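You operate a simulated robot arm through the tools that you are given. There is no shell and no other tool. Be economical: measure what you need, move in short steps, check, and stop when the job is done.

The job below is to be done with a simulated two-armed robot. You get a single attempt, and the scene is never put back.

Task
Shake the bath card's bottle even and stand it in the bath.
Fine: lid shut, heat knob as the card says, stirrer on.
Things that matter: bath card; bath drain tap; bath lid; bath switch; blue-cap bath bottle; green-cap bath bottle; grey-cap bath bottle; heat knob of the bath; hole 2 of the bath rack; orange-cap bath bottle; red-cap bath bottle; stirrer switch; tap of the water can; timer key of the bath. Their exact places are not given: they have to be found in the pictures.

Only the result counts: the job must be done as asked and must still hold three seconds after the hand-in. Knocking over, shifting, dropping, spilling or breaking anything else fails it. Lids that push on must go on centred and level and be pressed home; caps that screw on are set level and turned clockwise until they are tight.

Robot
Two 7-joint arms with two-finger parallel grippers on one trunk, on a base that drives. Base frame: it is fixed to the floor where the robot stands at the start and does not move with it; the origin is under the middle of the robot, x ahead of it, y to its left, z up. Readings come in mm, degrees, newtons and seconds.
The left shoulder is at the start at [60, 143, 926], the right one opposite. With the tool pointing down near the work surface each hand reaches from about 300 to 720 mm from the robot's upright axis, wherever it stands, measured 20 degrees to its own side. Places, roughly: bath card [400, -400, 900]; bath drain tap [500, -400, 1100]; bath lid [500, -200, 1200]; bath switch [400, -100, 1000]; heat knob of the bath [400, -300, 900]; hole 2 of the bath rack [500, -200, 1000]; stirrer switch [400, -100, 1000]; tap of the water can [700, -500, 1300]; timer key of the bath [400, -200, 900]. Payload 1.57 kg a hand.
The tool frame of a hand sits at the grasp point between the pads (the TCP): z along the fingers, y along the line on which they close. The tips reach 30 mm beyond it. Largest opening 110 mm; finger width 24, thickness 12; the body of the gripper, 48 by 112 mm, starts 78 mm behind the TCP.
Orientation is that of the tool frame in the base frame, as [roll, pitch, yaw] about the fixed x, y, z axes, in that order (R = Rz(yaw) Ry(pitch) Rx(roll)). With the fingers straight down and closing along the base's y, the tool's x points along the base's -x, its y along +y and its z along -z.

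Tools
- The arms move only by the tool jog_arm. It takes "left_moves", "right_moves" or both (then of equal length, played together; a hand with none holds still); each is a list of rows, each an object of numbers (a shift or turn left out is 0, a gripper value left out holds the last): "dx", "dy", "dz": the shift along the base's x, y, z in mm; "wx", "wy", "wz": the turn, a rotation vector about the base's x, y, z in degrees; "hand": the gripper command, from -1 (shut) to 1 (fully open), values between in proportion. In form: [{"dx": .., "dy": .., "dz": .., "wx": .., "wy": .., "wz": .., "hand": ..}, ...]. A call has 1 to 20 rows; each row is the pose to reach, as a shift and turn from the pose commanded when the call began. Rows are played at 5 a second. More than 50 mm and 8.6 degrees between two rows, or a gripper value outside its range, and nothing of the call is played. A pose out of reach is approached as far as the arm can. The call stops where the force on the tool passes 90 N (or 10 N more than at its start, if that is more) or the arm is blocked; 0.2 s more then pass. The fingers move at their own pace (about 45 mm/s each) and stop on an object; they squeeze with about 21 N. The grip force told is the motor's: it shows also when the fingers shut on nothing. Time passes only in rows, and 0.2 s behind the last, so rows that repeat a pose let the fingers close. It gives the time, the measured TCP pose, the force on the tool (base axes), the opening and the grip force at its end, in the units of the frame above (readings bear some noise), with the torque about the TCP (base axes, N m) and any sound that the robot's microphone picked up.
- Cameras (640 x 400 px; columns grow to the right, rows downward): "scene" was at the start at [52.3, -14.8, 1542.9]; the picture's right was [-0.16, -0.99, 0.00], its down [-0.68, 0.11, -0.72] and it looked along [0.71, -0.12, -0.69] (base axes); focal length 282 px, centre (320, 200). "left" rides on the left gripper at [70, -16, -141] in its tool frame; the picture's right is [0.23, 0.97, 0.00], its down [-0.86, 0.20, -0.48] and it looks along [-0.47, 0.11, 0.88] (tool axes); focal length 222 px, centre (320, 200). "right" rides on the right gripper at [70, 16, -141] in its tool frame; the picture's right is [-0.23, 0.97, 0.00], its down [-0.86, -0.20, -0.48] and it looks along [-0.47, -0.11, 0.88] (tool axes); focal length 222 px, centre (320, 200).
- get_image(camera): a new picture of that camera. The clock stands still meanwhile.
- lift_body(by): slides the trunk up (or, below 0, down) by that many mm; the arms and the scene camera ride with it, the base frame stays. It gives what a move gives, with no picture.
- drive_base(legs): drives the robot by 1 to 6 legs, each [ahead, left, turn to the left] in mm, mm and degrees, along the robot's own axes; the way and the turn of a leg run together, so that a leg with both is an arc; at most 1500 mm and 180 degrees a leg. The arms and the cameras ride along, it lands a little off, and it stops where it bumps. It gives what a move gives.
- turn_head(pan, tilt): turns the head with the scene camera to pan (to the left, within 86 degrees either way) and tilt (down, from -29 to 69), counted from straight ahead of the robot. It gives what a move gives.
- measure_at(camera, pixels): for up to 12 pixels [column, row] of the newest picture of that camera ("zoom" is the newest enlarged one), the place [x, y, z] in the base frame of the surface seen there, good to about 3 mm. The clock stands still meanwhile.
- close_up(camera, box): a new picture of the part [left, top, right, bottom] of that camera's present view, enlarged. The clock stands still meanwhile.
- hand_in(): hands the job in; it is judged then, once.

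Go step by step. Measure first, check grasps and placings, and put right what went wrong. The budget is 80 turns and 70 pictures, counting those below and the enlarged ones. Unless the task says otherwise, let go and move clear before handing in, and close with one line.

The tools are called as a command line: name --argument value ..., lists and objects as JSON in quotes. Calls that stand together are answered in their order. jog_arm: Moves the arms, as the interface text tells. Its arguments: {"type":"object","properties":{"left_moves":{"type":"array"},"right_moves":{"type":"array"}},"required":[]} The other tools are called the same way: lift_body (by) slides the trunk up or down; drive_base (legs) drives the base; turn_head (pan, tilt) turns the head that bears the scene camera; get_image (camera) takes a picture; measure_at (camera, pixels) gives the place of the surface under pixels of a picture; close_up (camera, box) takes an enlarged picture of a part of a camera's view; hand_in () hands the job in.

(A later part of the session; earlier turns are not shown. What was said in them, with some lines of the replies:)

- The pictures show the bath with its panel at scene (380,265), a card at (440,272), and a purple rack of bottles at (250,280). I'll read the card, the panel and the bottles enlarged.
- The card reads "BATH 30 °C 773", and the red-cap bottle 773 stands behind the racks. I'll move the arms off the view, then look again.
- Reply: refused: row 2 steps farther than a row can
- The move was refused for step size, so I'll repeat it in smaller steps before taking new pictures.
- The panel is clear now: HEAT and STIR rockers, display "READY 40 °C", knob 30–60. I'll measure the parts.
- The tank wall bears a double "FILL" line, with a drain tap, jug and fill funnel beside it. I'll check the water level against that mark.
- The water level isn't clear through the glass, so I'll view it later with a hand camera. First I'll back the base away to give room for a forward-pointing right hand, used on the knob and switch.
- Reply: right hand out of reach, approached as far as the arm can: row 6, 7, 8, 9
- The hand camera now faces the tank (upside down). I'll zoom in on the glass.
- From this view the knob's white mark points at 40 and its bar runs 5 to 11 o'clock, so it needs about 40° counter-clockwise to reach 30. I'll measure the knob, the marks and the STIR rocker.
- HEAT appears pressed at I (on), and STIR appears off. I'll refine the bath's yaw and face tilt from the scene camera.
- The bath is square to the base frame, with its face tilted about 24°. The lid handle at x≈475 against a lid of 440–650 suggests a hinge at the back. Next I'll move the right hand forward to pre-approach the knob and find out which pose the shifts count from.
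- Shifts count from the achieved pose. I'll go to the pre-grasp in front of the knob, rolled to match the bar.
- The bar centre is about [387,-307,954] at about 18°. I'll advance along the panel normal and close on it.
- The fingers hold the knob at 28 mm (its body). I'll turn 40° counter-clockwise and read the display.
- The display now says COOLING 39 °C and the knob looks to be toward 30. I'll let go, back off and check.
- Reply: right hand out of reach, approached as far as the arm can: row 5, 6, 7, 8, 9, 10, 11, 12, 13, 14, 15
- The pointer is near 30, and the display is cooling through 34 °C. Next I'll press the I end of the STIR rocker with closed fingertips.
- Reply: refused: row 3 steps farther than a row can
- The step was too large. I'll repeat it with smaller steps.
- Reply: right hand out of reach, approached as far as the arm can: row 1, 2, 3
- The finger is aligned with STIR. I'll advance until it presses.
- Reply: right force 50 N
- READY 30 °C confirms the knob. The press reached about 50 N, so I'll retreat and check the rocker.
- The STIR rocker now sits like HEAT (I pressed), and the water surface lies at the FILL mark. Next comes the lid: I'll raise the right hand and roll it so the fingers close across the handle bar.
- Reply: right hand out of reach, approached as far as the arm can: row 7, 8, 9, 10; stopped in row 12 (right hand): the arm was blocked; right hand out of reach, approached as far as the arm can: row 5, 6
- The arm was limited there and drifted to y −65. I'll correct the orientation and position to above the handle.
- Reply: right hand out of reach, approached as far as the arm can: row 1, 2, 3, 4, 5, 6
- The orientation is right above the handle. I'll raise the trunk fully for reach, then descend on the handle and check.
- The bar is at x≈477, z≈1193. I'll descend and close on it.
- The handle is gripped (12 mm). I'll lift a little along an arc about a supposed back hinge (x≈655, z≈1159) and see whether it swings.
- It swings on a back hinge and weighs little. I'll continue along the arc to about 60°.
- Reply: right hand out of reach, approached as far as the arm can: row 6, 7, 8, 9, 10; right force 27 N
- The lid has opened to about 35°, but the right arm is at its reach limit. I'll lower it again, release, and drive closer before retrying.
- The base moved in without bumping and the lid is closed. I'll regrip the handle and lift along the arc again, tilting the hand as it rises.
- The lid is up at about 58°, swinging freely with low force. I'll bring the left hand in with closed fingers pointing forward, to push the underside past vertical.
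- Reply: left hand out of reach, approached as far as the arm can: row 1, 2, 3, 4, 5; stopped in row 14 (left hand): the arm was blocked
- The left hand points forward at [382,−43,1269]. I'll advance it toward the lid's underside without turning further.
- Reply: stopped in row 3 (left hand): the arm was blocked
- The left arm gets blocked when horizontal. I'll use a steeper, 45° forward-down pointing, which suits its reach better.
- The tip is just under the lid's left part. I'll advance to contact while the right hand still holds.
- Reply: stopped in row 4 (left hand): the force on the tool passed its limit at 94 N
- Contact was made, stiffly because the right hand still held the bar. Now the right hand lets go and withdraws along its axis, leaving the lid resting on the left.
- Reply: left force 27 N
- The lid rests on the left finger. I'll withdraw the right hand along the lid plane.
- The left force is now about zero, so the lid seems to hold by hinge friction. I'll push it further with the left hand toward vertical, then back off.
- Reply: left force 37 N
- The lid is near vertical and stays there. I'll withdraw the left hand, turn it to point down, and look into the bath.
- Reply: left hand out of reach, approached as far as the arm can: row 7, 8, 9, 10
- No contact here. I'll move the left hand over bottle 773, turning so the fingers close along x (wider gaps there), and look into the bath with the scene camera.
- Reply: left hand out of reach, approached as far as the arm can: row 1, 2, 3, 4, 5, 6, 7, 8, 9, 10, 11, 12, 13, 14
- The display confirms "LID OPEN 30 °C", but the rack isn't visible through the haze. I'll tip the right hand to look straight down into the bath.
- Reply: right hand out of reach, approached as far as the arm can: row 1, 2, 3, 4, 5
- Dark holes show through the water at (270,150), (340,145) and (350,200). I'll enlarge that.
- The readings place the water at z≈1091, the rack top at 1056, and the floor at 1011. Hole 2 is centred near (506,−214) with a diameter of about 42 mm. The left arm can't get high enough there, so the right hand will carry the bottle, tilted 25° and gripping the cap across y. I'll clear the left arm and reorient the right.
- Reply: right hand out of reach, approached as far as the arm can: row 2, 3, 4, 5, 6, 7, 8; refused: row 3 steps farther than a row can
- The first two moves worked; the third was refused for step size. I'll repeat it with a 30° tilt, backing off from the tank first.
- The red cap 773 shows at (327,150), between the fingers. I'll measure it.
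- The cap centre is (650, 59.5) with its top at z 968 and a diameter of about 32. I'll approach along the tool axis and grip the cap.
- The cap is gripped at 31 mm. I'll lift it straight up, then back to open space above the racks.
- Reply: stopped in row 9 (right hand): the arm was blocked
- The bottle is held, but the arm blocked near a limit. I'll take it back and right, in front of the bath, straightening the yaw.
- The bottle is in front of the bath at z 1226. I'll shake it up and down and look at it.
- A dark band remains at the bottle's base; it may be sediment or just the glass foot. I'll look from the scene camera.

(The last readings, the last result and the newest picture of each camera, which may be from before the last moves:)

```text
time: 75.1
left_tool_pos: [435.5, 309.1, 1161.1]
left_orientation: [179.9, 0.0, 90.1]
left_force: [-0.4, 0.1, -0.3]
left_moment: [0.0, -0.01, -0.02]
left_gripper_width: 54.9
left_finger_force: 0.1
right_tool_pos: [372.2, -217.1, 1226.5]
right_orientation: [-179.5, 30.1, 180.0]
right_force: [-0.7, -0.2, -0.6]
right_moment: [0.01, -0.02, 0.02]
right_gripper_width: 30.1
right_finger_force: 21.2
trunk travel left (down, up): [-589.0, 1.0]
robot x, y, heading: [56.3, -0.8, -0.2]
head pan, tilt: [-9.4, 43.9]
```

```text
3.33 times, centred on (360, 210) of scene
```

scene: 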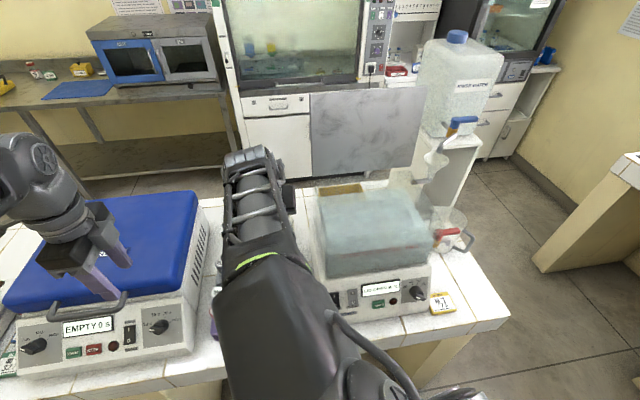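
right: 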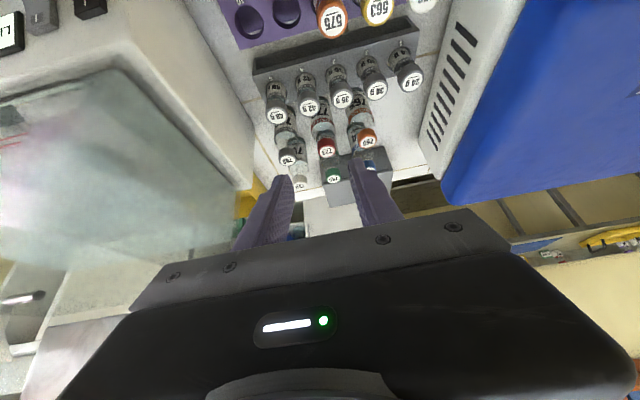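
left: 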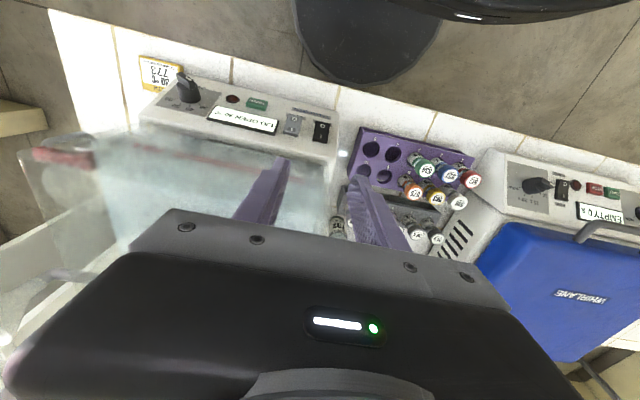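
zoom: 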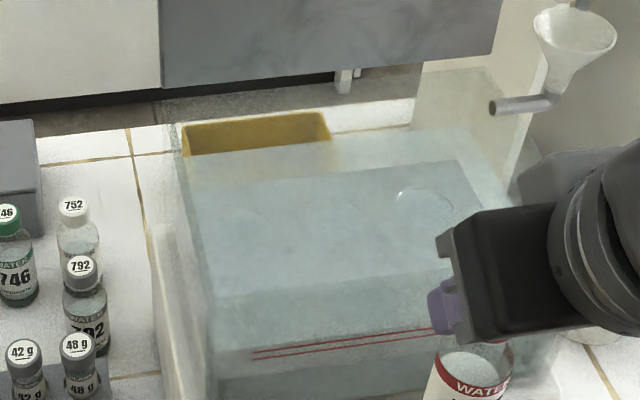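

I'll shake more, with tilt added, then compare.

jog_arm --right_moves '[{"dz": -46, "wx": 8}, {"dz": 0, "wx": 0}, {"dz": -46, "wx": -8}, {"dz": 0}, {"dz": -46, "wx": 8}, {"dz": 0}, {"dz": -46, "wx": -8}, {"dz": 0}, {"dz": -46, "wx": 8}, {"dz": 0}, {"dz": -46, "wx": -8}, {"dz": 0}, {"dz": -46, "wx": 8}, {"dz": 0}, {"dz": -46, "wx": -8}, {"dz": 0}, {"dz": -46, "wx": 8}, {"dz": 0}, {"dz": -46}, {"dz": 0}]'

jog_arm --right_moves '[{"dy": -46, "wx": 8}, {"dy": 0}, {"dy": -46, "wx": 8}, {"dy": 0}, {"dy": -46, "wx": 8}, {"dy": 0}, {"dy": -46, "wx": 8}, {"dy": 0}, {"dy": -46, "wx": 8}, {"dy": 0}, {"dz": -48}, {"dz": 0}, {"dz": -48}, {"dz": 0}, {"dz": -48}, {"dz": 0}, {"dz": -48}, {"dz": 0}, {"dz": -48}, {"dz": 0}]'

close_up --camera "right" --box '[270, 60, 370, 160]'

```text
time: 79.3
left_tool_pos: [435.2, 308.7, 1160.8]
left_orientation: [-180.0, 0.0, 90.0]
left_force: [0.7, 0.2, 0.7]
left_moment: [-0.04, 0.03, -0.01]
left_gripper_width: 54.8
left_finger_force: 0.0
right_tool_pos: [368.8, -214.9, 1223.9]
right_orientation: [-179.5, 30.1, -179.9]
right_force: [-0.4, 0.3, -1.4]
right_moment: [0.01, -0.02, 0.0]
right_gripper_width: 29.2
right_finger_force: 20.8
trunk travel left (down, up): [-589.0, 1.0]
robot x, y, heading: [53.8, -0.6, 0.1]
head pan, tilt: [-9.4, 43.9]
```

```text
time: 83.5
left_tool_pos: [435.0, 307.5, 1161.4]
left_orientation: [-180.0, 0.1, 89.9]
left_force: [-0.2, 0.0, 0.5]
left_moment: [-0.05, -0.01, 0.01]
left_gripper_width: 55.0
left_finger_force: 0.0
right_tool_pos: [373.4, -213.6, 1224.1]
right_orientation: [-179.5, 30.1, -179.9]
right_force: [0.1, -0.5, -0.7]
right_moment: [-0.01, 0.03, -0.01]
right_gripper_width: 29.3
right_finger_force: 21.3
trunk travel left (down, up): [-589.0, 1.0]
robot x, y, heading: [54.0, 4.0, 0.3]
head pan, tilt: [-9.4, 43.9]
```

```text
4.00 times, centred on (320, 110) of right
```

zoom: 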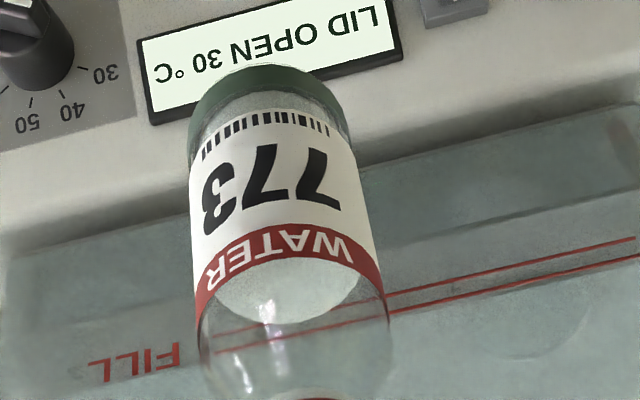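

The dark settled layer is still at the base with clear liquid above, so gentle shaking isn't enough and the bottle must be tipped over. I'll back the base off for room, then swing the hand up so the bottle goes past horizontal.

drive_base --legs '[[-230, 0, 0]]'

jog_arm --right_moves '[{"dx": 20, "wy": -8, "dy": -10}, {"dx": 40, "wy": -16, "dy": -20}, {"dx": 60, "wy": -24, "dy": -30}, {"dx": 80, "wy": -32, "dy": -40}, {"dx": 100, "wy": -40, "dy": -50}, {"dx": 120, "wy": -48, "dy": -50}, {"dx": 140, "wy": -56, "dy": -50}, {"dx": 150, "wy": -64, "dy": -50}, {"dx": 150, "wy": -72, "dy": -50}, {"dx": 150, "wy": -80, "dy": -50}, {"dx": 150, "wy": -88, "dy": -50}, {"dx": 150, "wy": -96, "dy": -50}, {"dx": 150, "wy": -96, "dy": -50}]'

```text
time: 85.2
left_tool_pos: [204.5, 305.7, 1162.0]
left_orientation: [179.9, -0.1, 89.7]
left_force: [-0.9, -0.4, 0.1]
left_moment: [-0.01, -0.02, -0.02]
left_gripper_width: 55.0
left_finger_force: 0.0
right_tool_pos: [141.2, -217.1, 1225.7]
right_orientation: [-179.7, 30.1, 179.8]
right_force: [-0.5, 0.3, -0.5]
right_moment: [-0.01, -0.04, 0.03]
right_gripper_width: 28.9
right_finger_force: 21.2
trunk travel left (down, up): [-589.0, 1.0]
robot x, y, heading: [-176.0, 0.2, -0.1]
head pan, tilt: [-9.4, 43.9]
```

```text
time: 88.0
left_tool_pos: [206.9, 305.2, 1162.3]
left_orientation: [-179.9, -0.1, 89.6]
left_force: [0.2, -0.2, 0.1]
left_moment: [0.0, 0.0, -0.04]
left_gripper_width: 55.0
left_finger_force: 0.0
right_tool_pos: [340.6, -290.8, 1274.2]
right_orientation: [-14.2, 64.5, -14.5]
right_force: [0.3, -0.6, -1.4]
right_moment: [0.02, 0.05, 0.03]
right_gripper_width: 28.4
right_finger_force: 20.5
right hand out of reach, approached as far as the arm can: row 4, 5, 6, 7, 8, 9, 10, 11, 12, 13
trunk travel left (down, up): [-589.0, 1.0]
robot x, y, heading: [-175.5, 1.3, -0.3]
head pan, tilt: [-9.4, 43.9]
```

The hand now points above horizontal with the bottle lying about level. I'll rock it here and look.

jog_arm --right_moves '[{"wy": 8, "dz": -40}, {"wy": 0}, {"wy": 8, "dz": -40}, {"wy": 0}, {"wy": 8, "dz": -40}, {"wy": 0}, {"wy": -8}, {"wy": -16}, {"wy": -24}, {"wy": -24, "dx": -45}, {"wy": -24}, {"wy": -24, "dx": -45}, {"wy": -24}, {"wy": -24, "dx": -45}, {"wy": -24}]'

get_image --camera "right"

```text
time: 91.2
left_tool_pos: [210.5, 306.1, 1159.7]
left_orientation: [-179.8, -0.1, 89.5]
left_force: [1.2, 0.4, 0.2]
left_moment: [0.0, 0.1, -0.01]
left_gripper_width: 55.3
left_finger_force: 0.0
right_tool_pos: [340.7, -289.5, 1276.8]
right_orientation: [-6.6, 40.9, -8.1]
right_force: [0.5, 0.8, -1.7]
right_moment: [0.01, -0.02, -0.02]
right_gripper_width: 28.0
right_finger_force: 20.9
right hand out of reach, approached as far as the arm can: row 1, 3, 5, 7, 8
trunk travel left (down, up): [-589.0, 1.0]
robot x, y, heading: [-175.1, 1.4, -0.1]
head pan, tilt: [-9.4, 43.9]
```

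```text
4 pictures are left
```

right: 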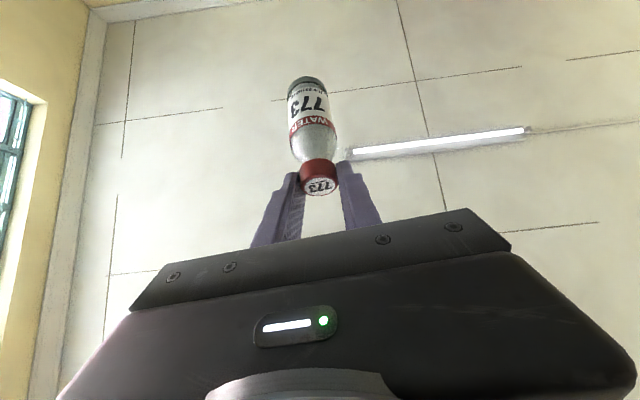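

The bottle is past horizontal (cap end lower) and the grip holds. I'll shake along its axis while inverted, then run a full tip-back-and-over cycle.

jog_arm --right_moves '[{"dx": -46}, {"dx": 0}, {"dx": -46}, {"dx": 0}, {"dx": -46}, {"dx": 0}, {"dx": -46}, {"dx": 0}, {"dx": -46}, {"dx": 0}, {"dx": -46}, {"dx": 0}, {"dx": -46}, {"dx": 0}, {"dx": -46}, {"dx": 0}, {"dx": -46}, {"dx": 0}, {"dx": -46}, {"dx": 0}]'

jog_arm --right_moves '[{"wy": 8}, {"wy": 16}, {"wy": 24}, {"wy": 32}, {"wy": 40}, {"wy": 48}, {"wy": 56}, {"wy": 64}, {"wy": 72}, {"wy": 80}, {"wy": 72}, {"wy": 64}, {"wy": 56}, {"wy": 48}, {"wy": 40}, {"wy": 32}, {"wy": 24}, {"wy": 16}, {"wy": 8}, {"wy": 0}]'

jog_arm --right_moves '[{"wy": 8}, {"wy": 16}, {"wy": 24}, {"wy": 32}, {"wy": 40}, {"wy": 48}, {"wy": 56}, {"wy": 64}, {"wy": 72}, {"wy": 80}, {"wy": 72}, {"wy": 64}, {"wy": 56}, {"wy": 48}, {"wy": 40}, {"wy": 32}, {"wy": 24}, {"wy": 16}, {"wy": 8}, {"wy": 0}]'

close_up --camera "right" --box '[270, 60, 370, 200]'

```text
time: 95.4
left_tool_pos: [211.9, 305.8, 1160.3]
left_orientation: [-179.7, 0.0, 89.6]
left_force: [0.0, 0.1, 0.7]
left_moment: [0.02, 0.1, 0.01]
left_gripper_width: 54.9
left_finger_force: 0.0
right_tool_pos: [341.8, -289.8, 1275.6]
right_orientation: [-6.5, 41.0, -8.1]
right_force: [0.3, -0.4, -0.4]
right_moment: [0.0, -0.04, 0.01]
right_gripper_width: 28.3
right_finger_force: 21.1
trunk travel left (down, up): [-589.0, 1.0]
robot x, y, heading: [-174.6, 1.9, 0.0]
head pan, tilt: [-9.4, 43.9]
```

```text
time: 99.6
left_tool_pos: [209.4, 308.2, 1159.6]
left_orientation: [-179.9, 0.1, 89.7]
left_force: [0.7, 0.8, -0.3]
left_moment: [-0.06, 0.01, -0.01]
left_gripper_width: 55.2
left_finger_force: 0.1
right_tool_pos: [340.3, -288.2, 1275.9]
right_orientation: [-6.8, 40.7, -8.3]
right_force: [0.7, 1.2, -0.8]
right_moment: [0.08, 0.05, -0.05]
right_gripper_width: 28.1
right_finger_force: 21.3
right hand out of reach, approached as far as the arm can: row 4, 16, 18
trunk travel left (down, up): [-589.0, 1.0]
robot x, y, heading: [-176.9, 1.6, -0.1]
head pan, tilt: [-9.4, 43.9]
```

```text
time: 103.8
left_tool_pos: [209.8, 309.0, 1159.5]
left_orientation: [-179.9, 0.2, 89.7]
left_force: [-0.3, 2.0, -0.4]
left_moment: [-0.12, 0.07, 0.02]
left_gripper_width: 55.1
left_finger_force: 0.0
right_tool_pos: [341.7, -287.1, 1270.8]
right_orientation: [-7.1, 41.0, -8.5]
right_force: [1.1, 0.9, -0.5]
right_moment: [0.07, 0.02, -0.02]
right_gripper_width: 28.1
right_finger_force: 20.9
right hand out of reach, approached as far as the arm can: row 4, 16, 18
trunk travel left (down, up): [-589.0, 1.0]
robot x, y, heading: [-175.4, 3.8, 0.0]
head pan, tilt: [-9.4, 43.9]
```

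```text
2.86 times, centred on (320, 130) of right
```

zoom: 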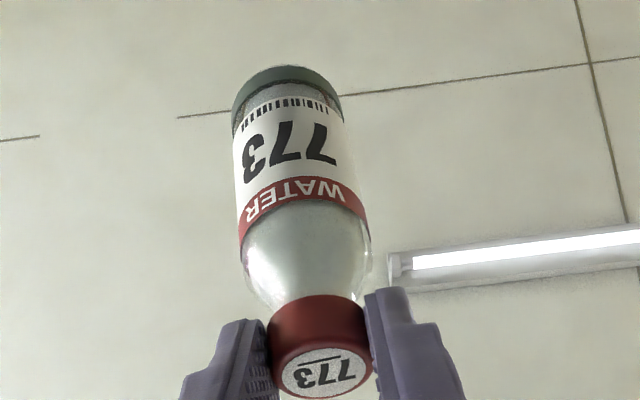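

The liquid moved to the neck while the dark band stayed at the base, so I can't yet judge whether it is mixed. I'll return the bottle upright in clear space and do long full-speed strokes.

jog_arm --right_moves '[{"wy": 8, "dx": -5}, {"wy": 16, "dx": -10}, {"wy": 24, "dx": -15}, {"wy": 32, "dx": -25}, {"wy": 40, "dx": -35}, {"wy": 48, "dx": -45}, {"wy": 56, "dx": -55, "dz": -5}, {"wy": 64, "dx": -65, "dz": -10}, {"wy": 72, "dx": -75, "dz": -20}, {"wy": 80, "dx": -85, "dz": -30}, {"wy": 88, "dx": -95, "dz": -40}, {"wy": 96, "dx": -105, "dz": -50}, {"wy": 104, "dx": -110, "dz": -50}, {"wy": 109, "dx": -110, "dz": -50}, {"wy": 109, "dx": -110, "dz": -50}]'

jog_arm --right_moves '[{"dz": -49}, {"dz": -98}, {"dz": -147}, {"dz": -98}, {"dz": -49}, {"dz": 0}, {"dz": -49}, {"dz": -98}, {"dz": -147}, {"dz": -98}, {"dz": -49}, {"dz": 0}, {"dz": -49}, {"dz": -98}, {"dz": -147}, {"dz": -98}, {"dz": -49}, {"dz": 0}]'

jog_arm --right_moves '[{"dz": -49}, {"dz": -98}, {"dz": -49}, {"dz": 0}, {"dz": -49}, {"dz": -98}, {"dz": -49}, {"dz": 0}, {"dz": -49}, {"dz": -98}, {"dz": -49}, {"dz": 0}, {"dz": -49}, {"dz": -98}, {"dz": -49}, {"dz": 0}, {"dz": -49}, {"dz": -98}, {"dz": -49}, {"dz": 0}]'

close_up --camera "right" --box '[270, 60, 370, 200]'

```text
time: 107.0
left_tool_pos: [206.4, 306.0, 1162.0]
left_orientation: [179.9, -0.1, 89.8]
left_force: [0.0, 0.5, -0.2]
left_moment: [0.02, -0.01, 0.03]
left_gripper_width: 54.9
left_finger_force: 0.0
right_tool_pos: [227.1, -290.8, 1225.7]
right_orientation: [-177.7, 29.7, -173.1]
right_force: [-0.3, -0.1, -0.5]
right_moment: [0.01, 0.01, 0.0]
right_gripper_width: 28.0
right_finger_force: 21.1
right hand out of reach, approached as far as the arm can: row 3, 4, 5, 6, 7
trunk travel left (down, up): [-589.0, 1.0]
robot x, y, heading: [-176.2, 3.1, -0.1]
head pan, tilt: [-9.4, 43.9]
```

```text
time: 110.8
left_tool_pos: [206.2, 306.0, 1161.4]
left_orientation: [179.9, 0.0, 89.7]
left_force: [-0.2, -0.3, -0.5]
left_moment: [0.0, -0.02, -0.01]
left_gripper_width: 55.2
left_finger_force: 0.1
right_tool_pos: [225.9, -290.4, 1223.6]
right_orientation: [-177.7, 29.8, -173.0]
right_force: [0.2, -0.3, 0.6]
right_moment: [0.01, 0.02, 0.03]
right_gripper_width: 28.2
right_finger_force: 20.5
trunk travel left (down, up): [-589.0, 1.0]
robot x, y, heading: [-176.5, 1.5, -0.1]
head pan, tilt: [-9.4, 43.9]
```

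```text
time: 115.0
left_tool_pos: [206.7, 306.5, 1160.9]
left_orientation: [-180.0, -0.2, 89.7]
left_force: [0.7, 1.0, 1.0]
left_moment: [0.01, 0.01, 0.02]
left_gripper_width: 55.2
left_finger_force: 0.0
right_tool_pos: [228.2, -288.3, 1225.5]
right_orientation: [-177.7, 29.8, -172.9]
right_force: [-0.7, -0.9, -0.4]
right_moment: [0.02, 0.01, -0.03]
right_gripper_width: 28.1
right_finger_force: 21.6
trunk travel left (down, up): [-589.0, 1.0]
robot x, y, heading: [-178.3, 2.7, -0.3]
head pan, tilt: [-9.4, 43.9]
```

```text
2.86 times, centred on (320, 130) of right
```

zoom: 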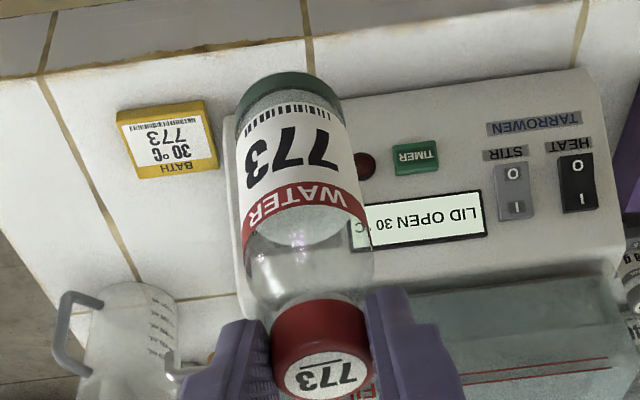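

The layer at the base still looks the same as in every other bottle (possibly the bottle's foot). For robustness I'll do one more vigorous set with translation and swing in phase, then bring it back to the bath.

jog_arm --right_moves '[{"dx": 48, "wy": -8.4}, {}, {"dx": 48, "wy": -8.4}, {}, {"dx": 48, "wy": -8.4}, {}, {"dx": 48, "wy": -8.4}, {}, {"dx": 48, "wy": -8.4}, {}, {"dx": 48, "wy": -8.4}, {}, {"dx": 48, "wy": -8.4}, {}, {"dx": 48, "wy": -8.4}, {}, {"dx": 48, "wy": -8.4}, {}, {"dx": 48, "wy": -8.4}, {}]'

jog_arm --right_moves '[{"dz": -49, "wy": -8.4}, {}, {"dz": -49, "wy": -8.4}, {}, {"dz": -49, "wy": -8.4}, {}, {"dz": -49, "wy": -8.4}, {}, {"dz": -49, "wy": -8.4}, {}, {"dz": -49, "wy": -8.4}, {}, {"dz": -49, "wy": -8.4}, {}, {"dz": -49, "wy": -8.4}, {}, {"dz": -49, "wy": -8.4}, {}, {"dz": -49, "wy": -8.4}, {}]'

measure_at --camera "zoom" --pixels '[[320, 372], [275, 350], [365, 350], [320, 320], [300, 240], [310, 230], [290, 75], [245, 110], [340, 105], [260, 180], [350, 170], [305, 135]]'

```text
time: 119.2
left_tool_pos: [204.6, 306.0, 1162.0]
left_orientation: [179.8, -0.2, 89.7]
left_force: [0.0, 0.2, -0.6]
left_moment: [-0.02, -0.07, -0.04]
left_gripper_width: 54.8
left_finger_force: 0.1
right_tool_pos: [223.8, -289.0, 1226.7]
right_orientation: [-177.8, 29.8, -172.9]
right_force: [-0.4, -0.1, -0.7]
right_moment: [0.03, -0.06, 0.0]
right_gripper_width: 27.8
right_finger_force: 21.0
trunk travel left (down, up): [-589.0, 1.0]
robot x, y, heading: [-177.9, 1.2, -0.4]
head pan, tilt: [-9.4, 43.9]
```

```text
time: 123.4
left_tool_pos: [209.5, 306.9, 1159.6]
left_orientation: [-179.9, 0.0, 89.8]
left_force: [-0.3, 0.7, 0.3]
left_moment: [0.01, 0.06, 0.01]
left_gripper_width: 55.1
left_finger_force: 0.1
right_tool_pos: [230.2, -284.6, 1222.6]
right_orientation: [-177.7, 29.7, -172.9]
right_force: [0.0, 0.0, -0.4]
right_moment: [-0.01, 0.04, 0.0]
right_gripper_width: 28.1
right_finger_force: 21.0
trunk travel left (down, up): [-589.0, 1.0]
robot x, y, heading: [-175.2, 2.4, -0.3]
head pan, tilt: [-9.4, 43.9]
```

```text
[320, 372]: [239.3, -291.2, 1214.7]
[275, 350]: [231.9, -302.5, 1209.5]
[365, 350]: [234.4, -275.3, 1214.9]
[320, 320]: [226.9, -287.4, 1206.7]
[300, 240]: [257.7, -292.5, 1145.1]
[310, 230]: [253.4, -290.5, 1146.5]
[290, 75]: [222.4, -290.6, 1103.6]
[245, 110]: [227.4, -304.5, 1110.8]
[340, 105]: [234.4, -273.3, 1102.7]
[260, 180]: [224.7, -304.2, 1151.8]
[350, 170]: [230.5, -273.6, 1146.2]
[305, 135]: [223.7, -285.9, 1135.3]
```

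The measurements show the cap has slipped about 8 mm toward the fingertips (still well held) and the bottle is upright, so I'll stop shaking. I'll straighten the yaw, retract, and drive back to the bath.

jog_arm --right_moves '[{"dx": -22, "dy": 18, "wz": -2, "wx": 0.7}, {"dx": -45, "dy": 36, "wz": -4, "wx": 1.3, "dz": 2}, {"dx": -68, "dy": 54, "wz": -6, "wx": 2, "dz": 4}, {"dx": -90, "dy": 70, "wz": -6, "wx": 2, "dz": 4}, {"dx": -90, "dy": 70, "wz": -6, "wx": 2, "dz": 4}]'

drive_base --legs '[[230, 0, 0]]'

jog_arm --right_moves '[{"dz": 30}, {"dz": 55}, {"dz": 80}, {"dz": 85}]'

```text
time: 124.6
left_tool_pos: [206.9, 305.1, 1161.9]
left_orientation: [-180.0, -0.1, 89.7]
left_force: [0.0, -0.3, -1.0]
left_moment: [-0.04, 0.0, -0.03]
left_gripper_width: 55.0
left_finger_force: 0.1
right_tool_pos: [137.9, -220.5, 1230.5]
right_orientation: [180.0, 30.0, 179.9]
right_force: [0.1, 0.6, -1.2]
right_moment: [0.02, -0.01, 0.01]
right_gripper_width: 27.8
right_finger_force: 20.7
trunk travel left (down, up): [-589.0, 1.0]
robot x, y, heading: [-174.3, -0.3, -0.3]
head pan, tilt: [-9.4, 43.9]
```

```text
time: 126.4
left_tool_pos: [439.3, 301.5, 1161.6]
left_orientation: [179.9, -0.1, 89.4]
left_force: [0.7, 0.4, -0.1]
left_moment: [0.02, 0.08, -0.01]
left_gripper_width: 54.7
left_finger_force: 0.0
right_tool_pos: [368.1, -225.2, 1230.1]
right_orientation: [180.0, 29.8, 179.5]
right_force: [0.4, -0.9, -1.7]
right_moment: [-0.01, 0.03, 0.0]
right_gripper_width: 27.7
right_finger_force: 20.8
trunk travel left (down, up): [-589.0, 1.0]
robot x, y, heading: [53.5, -0.6, -0.6]
head pan, tilt: [-9.4, 43.9]
```

```text
time: 127.4
left_tool_pos: [439.1, 302.1, 1162.2]
left_orientation: [-180.0, -0.1, 89.3]
left_force: [0.0, 0.6, -1.1]
left_moment: [-0.01, 0.0, 0.0]
left_gripper_width: 55.2
left_finger_force: 0.0
right_tool_pos: [366.4, -223.9, 1312.9]
right_orientation: [-179.8, 29.8, 179.5]
right_force: [-0.4, 0.1, 0.3]
right_moment: [0.0, 0.0, 0.02]
right_gripper_width: 27.9
right_finger_force: 21.9
trunk travel left (down, up): [-589.0, 1.0]
robot x, y, heading: [53.4, -0.9, -0.8]
head pan, tilt: [-9.4, 43.9]
```

The hand is at z 1313, with the bottle bottom near 1183, above the 1160 rim. I'll move forward over hole 2, lower partway, and take a picture to align.

jog_arm --right_moves '[{"dx": 40, "dy": 4}, {"dx": 80, "dy": 8}, {"dx": 110, "dy": 11}, {"dx": 126, "dy": 11}, {"dx": 126, "dy": 11}, {"dx": 126, "dy": 11, "dz": -30}, {"dx": 126, "dy": 11, "dz": -60}, {"dx": 126, "dy": 11, "dz": -75}]'

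get_image --camera "right"

```text
time: 129.2
left_tool_pos: [438.4, 301.9, 1160.4]
left_orientation: [180.0, -0.1, 89.3]
left_force: [-0.2, 0.4, 1.0]
left_moment: [-0.02, -0.01, -0.04]
left_gripper_width: 55.0
left_finger_force: 0.0
right_tool_pos: [493.5, -214.4, 1239.9]
right_orientation: [-180.0, 29.9, 179.6]
right_force: [0.4, 0.0, -0.2]
right_moment: [0.03, 0.0, -0.02]
right_gripper_width: 27.8
right_finger_force: 21.1
trunk travel left (down, up): [-589.0, 1.0]
robot x, y, heading: [57.4, 7.0, -0.7]
head pan, tilt: [-9.4, 43.9]
```

```text
1 pictures are left
```

right: 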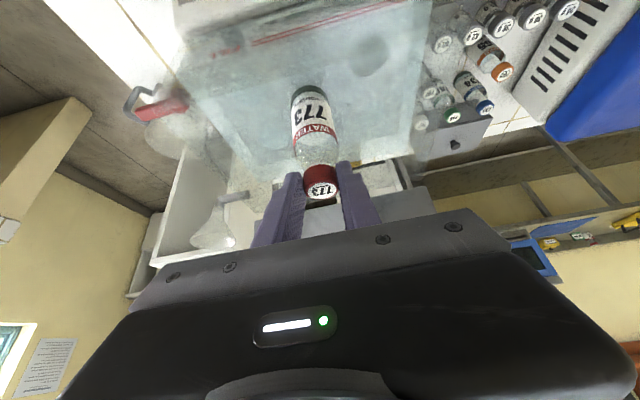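

The bottle hangs over the rack and hole 1 shows at (370,57). I'll measure the bottle's axis and the hole rim.

measure_at --camera "right" --pixels '[[321, 190], [308, 178], [334, 176], [320, 168], [294, 118], [329, 113], [311, 115], [307, 93], [295, 97], [323, 94], [301, 160], [336, 155]]'

measure_at --camera "right" --pixels '[[370, 57], [353, 57], [387, 55], [370, 40], [371, 74], [347, 57], [393, 54], [370, 35], [372, 79], [340, 75], [365, 65], [378, 50]]'

```text
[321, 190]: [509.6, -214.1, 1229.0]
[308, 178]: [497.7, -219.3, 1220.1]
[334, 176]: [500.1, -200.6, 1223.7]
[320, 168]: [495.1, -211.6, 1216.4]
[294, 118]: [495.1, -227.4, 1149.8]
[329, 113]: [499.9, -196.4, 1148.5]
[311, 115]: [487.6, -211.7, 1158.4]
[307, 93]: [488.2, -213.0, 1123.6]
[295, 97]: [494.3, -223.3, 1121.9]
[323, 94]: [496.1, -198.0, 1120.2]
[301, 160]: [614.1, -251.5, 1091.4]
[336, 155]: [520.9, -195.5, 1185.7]
```

```text
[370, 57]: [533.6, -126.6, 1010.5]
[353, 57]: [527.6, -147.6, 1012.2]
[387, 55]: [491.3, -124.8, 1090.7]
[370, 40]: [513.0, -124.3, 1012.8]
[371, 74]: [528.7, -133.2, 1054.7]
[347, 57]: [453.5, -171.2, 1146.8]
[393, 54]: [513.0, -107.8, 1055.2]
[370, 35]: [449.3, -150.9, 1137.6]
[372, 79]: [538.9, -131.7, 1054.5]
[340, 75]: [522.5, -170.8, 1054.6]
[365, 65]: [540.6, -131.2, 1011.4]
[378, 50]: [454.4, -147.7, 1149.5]
```

The bottle axis is about (507.5,−212) and hole 2 is estimated at (507,−213), so they are aligned. I'll lower gently into the hole, watching the force.

jog_arm --right_moves '[{"dz": -20}, {"dz": -40}, {"dz": -52}, {"dz": -58}, {"dz": -62}, {"dz": -62}]'

```text
time: 130.6
left_tool_pos: [439.5, 301.6, 1161.6]
left_orientation: [-179.9, -0.2, 89.3]
left_force: [1.1, 0.4, -0.2]
left_moment: [0.01, 0.03, -0.02]
left_gripper_width: 55.0
left_finger_force: 0.0
right_tool_pos: [490.9, -213.9, 1178.7]
right_orientation: [179.9, 29.9, 179.5]
right_force: [-0.4, -0.4, -1.1]
right_moment: [-0.02, -0.01, 0.03]
right_gripper_width: 28.0
right_finger_force: 20.9
trunk travel left (down, up): [-589.0, 1.0]
robot x, y, heading: [54.7, -2.9, -0.3]
head pan, tilt: [-9.4, 43.9]
```

No contact force, with the bottom now about level with the rack top. Continuing in small steps.

jog_arm --right_moves '[{"dz": -5, "dx": 1}, {"dz": -10, "dx": 1}, {"dz": -14, "dx": 1}, {"dz": -14, "dx": 1}]'

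```text
time: 131.6
left_tool_pos: [439.5, 302.8, 1161.3]
left_orientation: [-179.9, 0.0, 89.3]
left_force: [-0.2, -0.1, 0.3]
left_moment: [0.01, 0.0, 0.01]
left_gripper_width: 54.8
left_finger_force: 0.0
right_tool_pos: [492.6, -215.2, 1165.0]
right_orientation: [-180.0, 30.0, 179.6]
right_force: [-0.3, -0.9, -1.2]
right_moment: [-0.01, 0.04, -0.02]
right_gripper_width: 27.8
right_finger_force: 20.5
trunk travel left (down, up): [-589.0, 1.0]
robot x, y, heading: [58.7, -0.3, -0.7]
head pan, tilt: [-9.4, 43.9]
```

It is entering the hole freely. I'll go on down to the floor.

jog_arm --right_moves '[{"dz": -6}, {"dz": -12}, {"dz": -17}, {"dz": -20}, {"dz": -20}]'

```text
time: 132.8
left_tool_pos: [438.8, 301.2, 1161.7]
left_orientation: [-180.0, -0.1, 89.3]
left_force: [-0.8, -0.3, 0.4]
left_moment: [-0.02, -0.02, 0.03]
left_gripper_width: 55.2
left_finger_force: 0.0
right_tool_pos: [492.5, -214.9, 1144.9]
right_orientation: [-180.0, 29.9, 179.5]
right_force: [0.2, 0.8, -4.6]
right_moment: [0.17, 0.06, -0.02]
right_gripper_width: 28.0
right_finger_force: 21.8
trunk travel left (down, up): [-589.0, 1.0]
robot x, y, heading: [50.4, -1.1, -0.3]
head pan, tilt: [-9.4, 43.9]
```

jog_arm --right_moves '[{"dz": -3}, {"dz": -5}, {"dz": -5}]'

```text
time: 133.6
left_tool_pos: [438.1, 302.7, 1162.4]
left_orientation: [180.0, 0.0, 89.3]
left_force: [-0.1, 0.1, -0.6]
left_moment: [0.0, 0.0, 0.0]
left_gripper_width: 54.9
left_finger_force: 0.1
right_tool_pos: [492.3, -214.7, 1142.2]
right_orientation: [-180.0, 30.3, 179.6]
right_force: [-1.5, 0.7, 16.0]
right_moment: [0.1, 0.0, -0.01]
right_gripper_width: 27.5
right_finger_force: 21.4
trunk travel left (down, up): [-589.0, 1.0]
robot x, y, heading: [52.7, -1.9, -0.6]
head pan, tilt: [-9.4, 43.9]
```

The bottle is down on the floor (16 N, expected height). I'll open and withdraw along the tool axis.

jog_arm --right_moves '[{"dz": 2, "hand": -0.4}, {"dz": 2, "hand": -0.25}, {"dz": 2, "hand": -0.2}, {"dz": 2, "hand": -0.2}, {"dx": -10, "dz": 19}, {"dx": -22, "dz": 40}, {"dx": -40, "dz": 71}, {"dx": -55, "dz": 110}, {"dx": -80, "dz": 140}, {"dx": -110, "dz": 150}]'

measure_at --camera "right" --pixels '[[320, 190]]'

```text
time: 135.8
left_tool_pos: [438.4, 302.6, 1160.7]
left_orientation: [179.9, -0.1, 89.4]
left_force: [0.3, 0.2, -0.2]
left_moment: [-0.01, -0.03, -0.01]
left_gripper_width: 55.2
left_finger_force: 0.0
right_tool_pos: [383.5, -213.6, 1289.1]
right_orientation: [-179.9, 29.8, 179.4]
right_force: [-0.3, -0.5, 0.3]
right_moment: [0.0, -0.03, 0.01]
right_gripper_width: 43.8
right_finger_force: 0.0
trunk travel left (down, up): [-589.0, 1.0]
robot x, y, heading: [55.4, 1.5, -0.5]
head pan, tilt: [-9.4, 43.9]
```

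```text
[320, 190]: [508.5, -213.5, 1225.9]
```

The bottle is released and the hand is clear. For closing, I need the open lid's exact place; the last scene picture shows it standing at (365,130), so I'll measure on that.

measure_at --camera "scene" --pixels '[[315, 98], [370, 93], [420, 90], [314, 135], [365, 140], [318, 170], [400, 165], [425, 150], [440, 150], [400, 175], [312, 97], [424, 90]]'

```text
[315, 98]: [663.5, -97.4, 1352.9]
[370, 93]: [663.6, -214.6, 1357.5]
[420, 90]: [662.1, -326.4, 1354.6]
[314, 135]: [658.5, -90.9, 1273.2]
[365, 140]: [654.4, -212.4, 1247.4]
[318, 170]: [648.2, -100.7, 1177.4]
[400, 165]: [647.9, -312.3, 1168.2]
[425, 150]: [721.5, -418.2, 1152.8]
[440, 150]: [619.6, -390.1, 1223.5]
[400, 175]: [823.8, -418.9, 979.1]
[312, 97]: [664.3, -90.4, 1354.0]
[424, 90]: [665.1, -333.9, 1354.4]
```

The lid leans about 5° past vertical (x 648 at the hinge to 664 at its top edge, z≈1357). I'll close the right fingers, tilt to 60°, and go up toward the top edge to hook it forward.

jog_arm --right_moves '[{"dz": 25, "wy": -8, "hand": -1}, {"dz": 50, "wy": -16, "dx": 15}, {"dz": 75, "wy": -24, "dx": 40}, {"dz": 95, "wy": -30, "dx": 70}, {"dz": 108, "wy": -30, "dx": 110}, {"dz": 112, "wy": -30, "dx": 155}, {"dz": 112, "wy": -30, "dx": 190}, {"dz": 112, "wy": -30, "dx": 190}]'

```text
time: 137.6
left_tool_pos: [439.6, 301.6, 1161.9]
left_orientation: [179.9, -0.1, 89.3]
left_force: [0.1, -0.4, -1.0]
left_moment: [0.03, -0.02, 0.01]
left_gripper_width: 55.0
left_finger_force: 0.0
right_tool_pos: [572.8, -212.2, 1402.6]
right_orientation: [179.5, 60.1, 179.2]
right_force: [-0.4, -0.2, 0.0]
right_moment: [-0.03, -0.01, -0.01]
right_gripper_width: 0.0
right_finger_force: 21.1
trunk travel left (down, up): [-589.0, 1.0]
robot x, y, heading: [54.8, 0.4, -0.5]
head pan, tilt: [-9.4, 43.9]
```

Reach is fine here. I'll continue forward over the edge at this height.

jog_arm --right_moves '[{"dx": 35}, {"dx": 65}, {"dx": 90}, {"dx": 100}, {"dx": 104}, {"dx": 104}]'

```text
time: 139.0
left_tool_pos: [438.2, 300.5, 1161.6]
left_orientation: [179.8, -0.1, 89.3]
left_force: [-0.2, 0.6, -1.1]
left_moment: [0.01, 0.01, 0.0]
left_gripper_width: 55.1
left_finger_force: 0.1
right_tool_pos: [677.5, -214.5, 1401.5]
right_orientation: [179.6, 59.9, 179.3]
right_force: [-0.2, 0.1, 0.1]
right_moment: [0.02, 0.02, -0.01]
right_gripper_width: 0.2
right_finger_force: 20.7
trunk travel left (down, up): [-589.0, 1.0]
robot x, y, heading: [53.1, 1.2, -0.7]
head pan, tilt: [-9.4, 43.9]
```

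Reach is good. I'll shift right of the handle (y≈−290), steepen slightly, and lower behind the edge.

jog_arm --right_moves '[{"dy": -40, "dx": 4, "wy": 4}, {"dy": -75, "dx": 6, "wy": 8}, {"dy": -75, "dx": 6, "wy": 8, "dz": -14}, {"dy": -75, "dx": 6, "wy": 8, "dz": -26}, {"dy": -75, "dx": 6, "wy": 8, "dz": -33}, {"dy": -75, "dx": 6, "wy": 8, "dz": -33}]'

```text
time: 140.4
left_tool_pos: [438.2, 302.1, 1161.2]
left_orientation: [180.0, 0.0, 89.4]
left_force: [0.2, -0.1, 0.3]
left_moment: [-0.02, -0.01, -0.01]
left_gripper_width: 55.0
left_finger_force: 0.2
right_tool_pos: [683.2, -286.2, 1369.4]
right_orientation: [179.7, 52.0, 179.3]
right_force: [1.8, 0.2, 2.6]
right_moment: [-0.03, 0.0, 0.0]
right_gripper_width: 0.0
right_finger_force: 20.8
trunk travel left (down, up): [-589.0, 1.0]
robot x, y, heading: [52.9, 0.6, -0.4]
head pan, tilt: [-9.4, 43.9]
```

The tip is hooked behind the edge with light contact. Pulling forward.

jog_arm --right_moves '[{"dx": -12}, {"dx": -24}, {"dx": -36}, {"dx": -48}, {"dx": -60, "dz": -2}, {"dx": -72, "dz": -5}, {"dx": -84, "dz": -9}]'

```text
time: 142.0
left_tool_pos: [438.0, 301.8, 1162.0]
left_orientation: [179.8, -0.1, 89.2]
left_force: [0.5, 0.1, -0.4]
left_moment: [-0.02, 0.0, -0.01]
left_gripper_width: 55.0
left_finger_force: 0.1
right_tool_pos: [599.4, -289.4, 1361.1]
right_orientation: [179.7, 51.8, 179.3]
right_force: [-2.7, -0.5, 3.5]
right_moment: [-0.03, -0.12, -0.02]
right_gripper_width: 0.1
right_finger_force: 20.5
trunk travel left (down, up): [-589.0, 1.0]
robot x, y, heading: [51.3, -0.3, -0.5]
head pan, tilt: [-9.4, 43.9]
```

jog_arm --right_moves '[{"dx": -16, "dz": -7}, {"dx": -31, "dz": -15}, {"dx": -45, "dz": -24}, {"dx": -59, "dz": -34}, {"dx": -72, "dz": -46}]'

close_up --camera "scene" --box '[270, 60, 500, 290]'

```text
time: 143.2
left_tool_pos: [439.2, 302.3, 1161.0]
left_orientation: [-180.0, -0.1, 89.3]
left_force: [0.6, -0.2, -0.7]
left_moment: [0.0, -0.01, -0.02]
left_gripper_width: 54.8
left_finger_force: 0.1
right_tool_pos: [525.8, -287.8, 1314.5]
right_orientation: [179.7, 51.9, 179.3]
right_force: [0.0, 0.1, -0.2]
right_moment: [0.0, 0.0, -0.01]
right_gripper_width: 0.0
right_finger_force: 20.7
trunk travel left (down, up): [-589.0, 1.0]
robot x, y, heading: [54.2, 1.1, -0.6]
head pan, tilt: [-9.4, 43.9]
```

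```text
1.74 times, centred on (385, 175) of scene
```

zoom: 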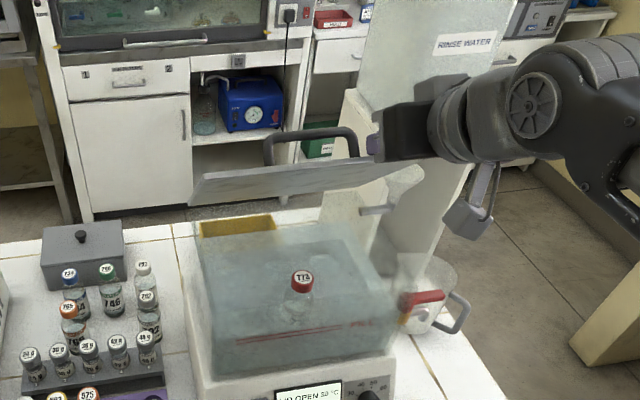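

The bottle stands in the middle front hole and the lid has followed part way. I'll measure the lid edge from this last picture.

measure_at --camera "zoom" --pixels '[[197, 200], [290, 190], [340, 185], [212, 180], [300, 172], [300, 133], [303, 277], [290, 280], [314, 277], [302, 308], [360, 170], [207, 178]]'

```text
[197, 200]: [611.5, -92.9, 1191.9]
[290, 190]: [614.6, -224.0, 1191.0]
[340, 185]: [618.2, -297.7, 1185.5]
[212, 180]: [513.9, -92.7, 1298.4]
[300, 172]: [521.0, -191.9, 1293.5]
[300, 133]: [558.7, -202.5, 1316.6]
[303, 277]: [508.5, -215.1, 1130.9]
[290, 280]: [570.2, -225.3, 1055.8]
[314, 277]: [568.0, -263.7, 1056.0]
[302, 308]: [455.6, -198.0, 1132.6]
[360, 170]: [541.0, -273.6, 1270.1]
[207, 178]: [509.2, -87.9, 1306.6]
```

The lid edge is at 46° and the bottle cap (top z 1131) stands centred at (508,−215), below lid level. I'll steepen the hand and press the lid down with the fingertip along its arc.

jog_arm --right_moves '[{"dz": 20}, {"dz": 28, "wy": 8, "dx": -4}, {"dz": 28, "wy": 16, "dx": -8}, {"dz": 26, "wy": 22, "dx": -10}, {"dz": 8, "wy": 22, "dx": -10}, {"dz": -4, "wy": 22, "dx": -12}, {"dz": -16, "wy": 22, "dx": -19}, {"dz": -28, "wy": 22, "dx": -28}, {"dz": -40, "wy": 22, "dx": -36}]'

```text
time: 145.2
left_tool_pos: [439.1, 301.3, 1161.4]
left_orientation: [180.0, -0.1, 89.3]
left_force: [-0.6, -1.6, 0.4]
left_moment: [-0.01, 0.0, 0.01]
left_gripper_width: 55.0
left_finger_force: 0.1
right_tool_pos: [490.5, -288.5, 1273.4]
right_orientation: [179.9, 29.9, 179.6]
right_force: [0.6, 0.0, -0.7]
right_moment: [-0.05, 0.0, 0.02]
right_gripper_width: 0.0
right_finger_force: 20.5
trunk travel left (down, up): [-589.0, 1.0]
robot x, y, heading: [52.2, 0.7, -0.7]
head pan, tilt: [-9.4, 43.9]
```

jog_arm --right_moves '[{"dx": -6, "dz": -13}, {"dx": -12, "dz": -26}, {"dx": -16, "dz": -40}, {"dx": -20, "dz": -53}, {"dx": -21, "dz": -66}, {"dx": -22, "dz": -76}]'

```text
time: 146.6
left_tool_pos: [439.3, 302.3, 1162.2]
left_orientation: [-179.9, -0.1, 89.3]
left_force: [-1.1, 0.2, -0.2]
left_moment: [0.0, 0.01, 0.0]
left_gripper_width: 54.9
left_finger_force: 0.0
right_tool_pos: [467.6, -289.7, 1199.6]
right_orientation: [180.0, 29.9, 179.5]
right_force: [-0.5, -0.4, 0.9]
right_moment: [-0.01, -0.01, -0.02]
right_gripper_width: 0.2
right_finger_force: 21.2
trunk travel left (down, up): [-589.0, 1.0]
robot x, y, heading: [53.4, -2.8, -0.4]
head pan, tilt: [-9.4, 43.9]
5 turns are left
```

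I'll press the last few millimetres to confirm the lid is seated.

jog_arm --right_moves '[{"dz": -5}, {"dz": -9}, {"dz": -12}, {"dz": -15}, {"dz": -15}]'

```text
time: 147.8
left_tool_pos: [436.6, 302.3, 1163.3]
left_orientation: [179.8, -0.1, 89.3]
left_force: [0.3, 0.4, 0.9]
left_moment: [-0.02, 0.01, 0.0]
left_gripper_width: 55.2
left_finger_force: 0.2
right_tool_pos: [468.1, -290.2, 1190.6]
right_orientation: [-179.8, 30.9, 179.5]
right_force: [-6.9, -6.6, 52.5]
right_moment: [-0.25, -0.05, 0.69]
right_gripper_width: 0.0
right_finger_force: 20.9
trunk travel left (down, up): [-589.0, 1.0]
robot x, y, heading: [53.8, -0.2, -0.8]
head pan, tilt: [-9.4, 43.9]
4 turns are left
```

Firm contact (52 N) at z 1190 matches a seated lid at 1160. I'll lift the hand clear.

jog_arm --right_moves '[{"dz": 20}, {"dz": 60, "dx": -10}, {"dz": 90, "dx": -40}, {"dz": 100, "dx": -80}, {"dz": 100, "dx": -100}]'

```text
time: 149.0
left_tool_pos: [438.8, 301.3, 1160.9]
left_orientation: [180.0, -0.1, 89.3]
left_force: [0.6, 0.1, -0.4]
left_moment: [-0.02, 0.01, 0.0]
left_gripper_width: 54.7
left_finger_force: 0.1
right_tool_pos: [367.4, -286.6, 1282.3]
right_orientation: [-180.0, 29.9, 179.6]
right_force: [-0.4, 0.7, -0.5]
right_moment: [-0.02, -0.02, -0.01]
right_gripper_width: 0.0
right_finger_force: 21.4
trunk travel left (down, up): [-589.0, 1.0]
robot x, y, heading: [56.5, -1.9, -0.4]
head pan, tilt: [-9.4, 43.9]
3 turns are left
```

Both hands are clear, the lid is down and the bottle is in hole 2. Handing in.

hand_in

```text
The job is handed in.
```

Bottle 773 is standing in hole 2 of the bath rack, the lid is pressed shut, the heat knob is at 30 °C (the display read READY 30 °C), and the stirrer switch is on. I shook and tipped the bottle many times, but the pictures never clearly showed its contents even: a dark band stayed at the base, and every bottle whose base I could see has one. I ran out of pictures before closing, so the shut lid is judged from the press force alone.
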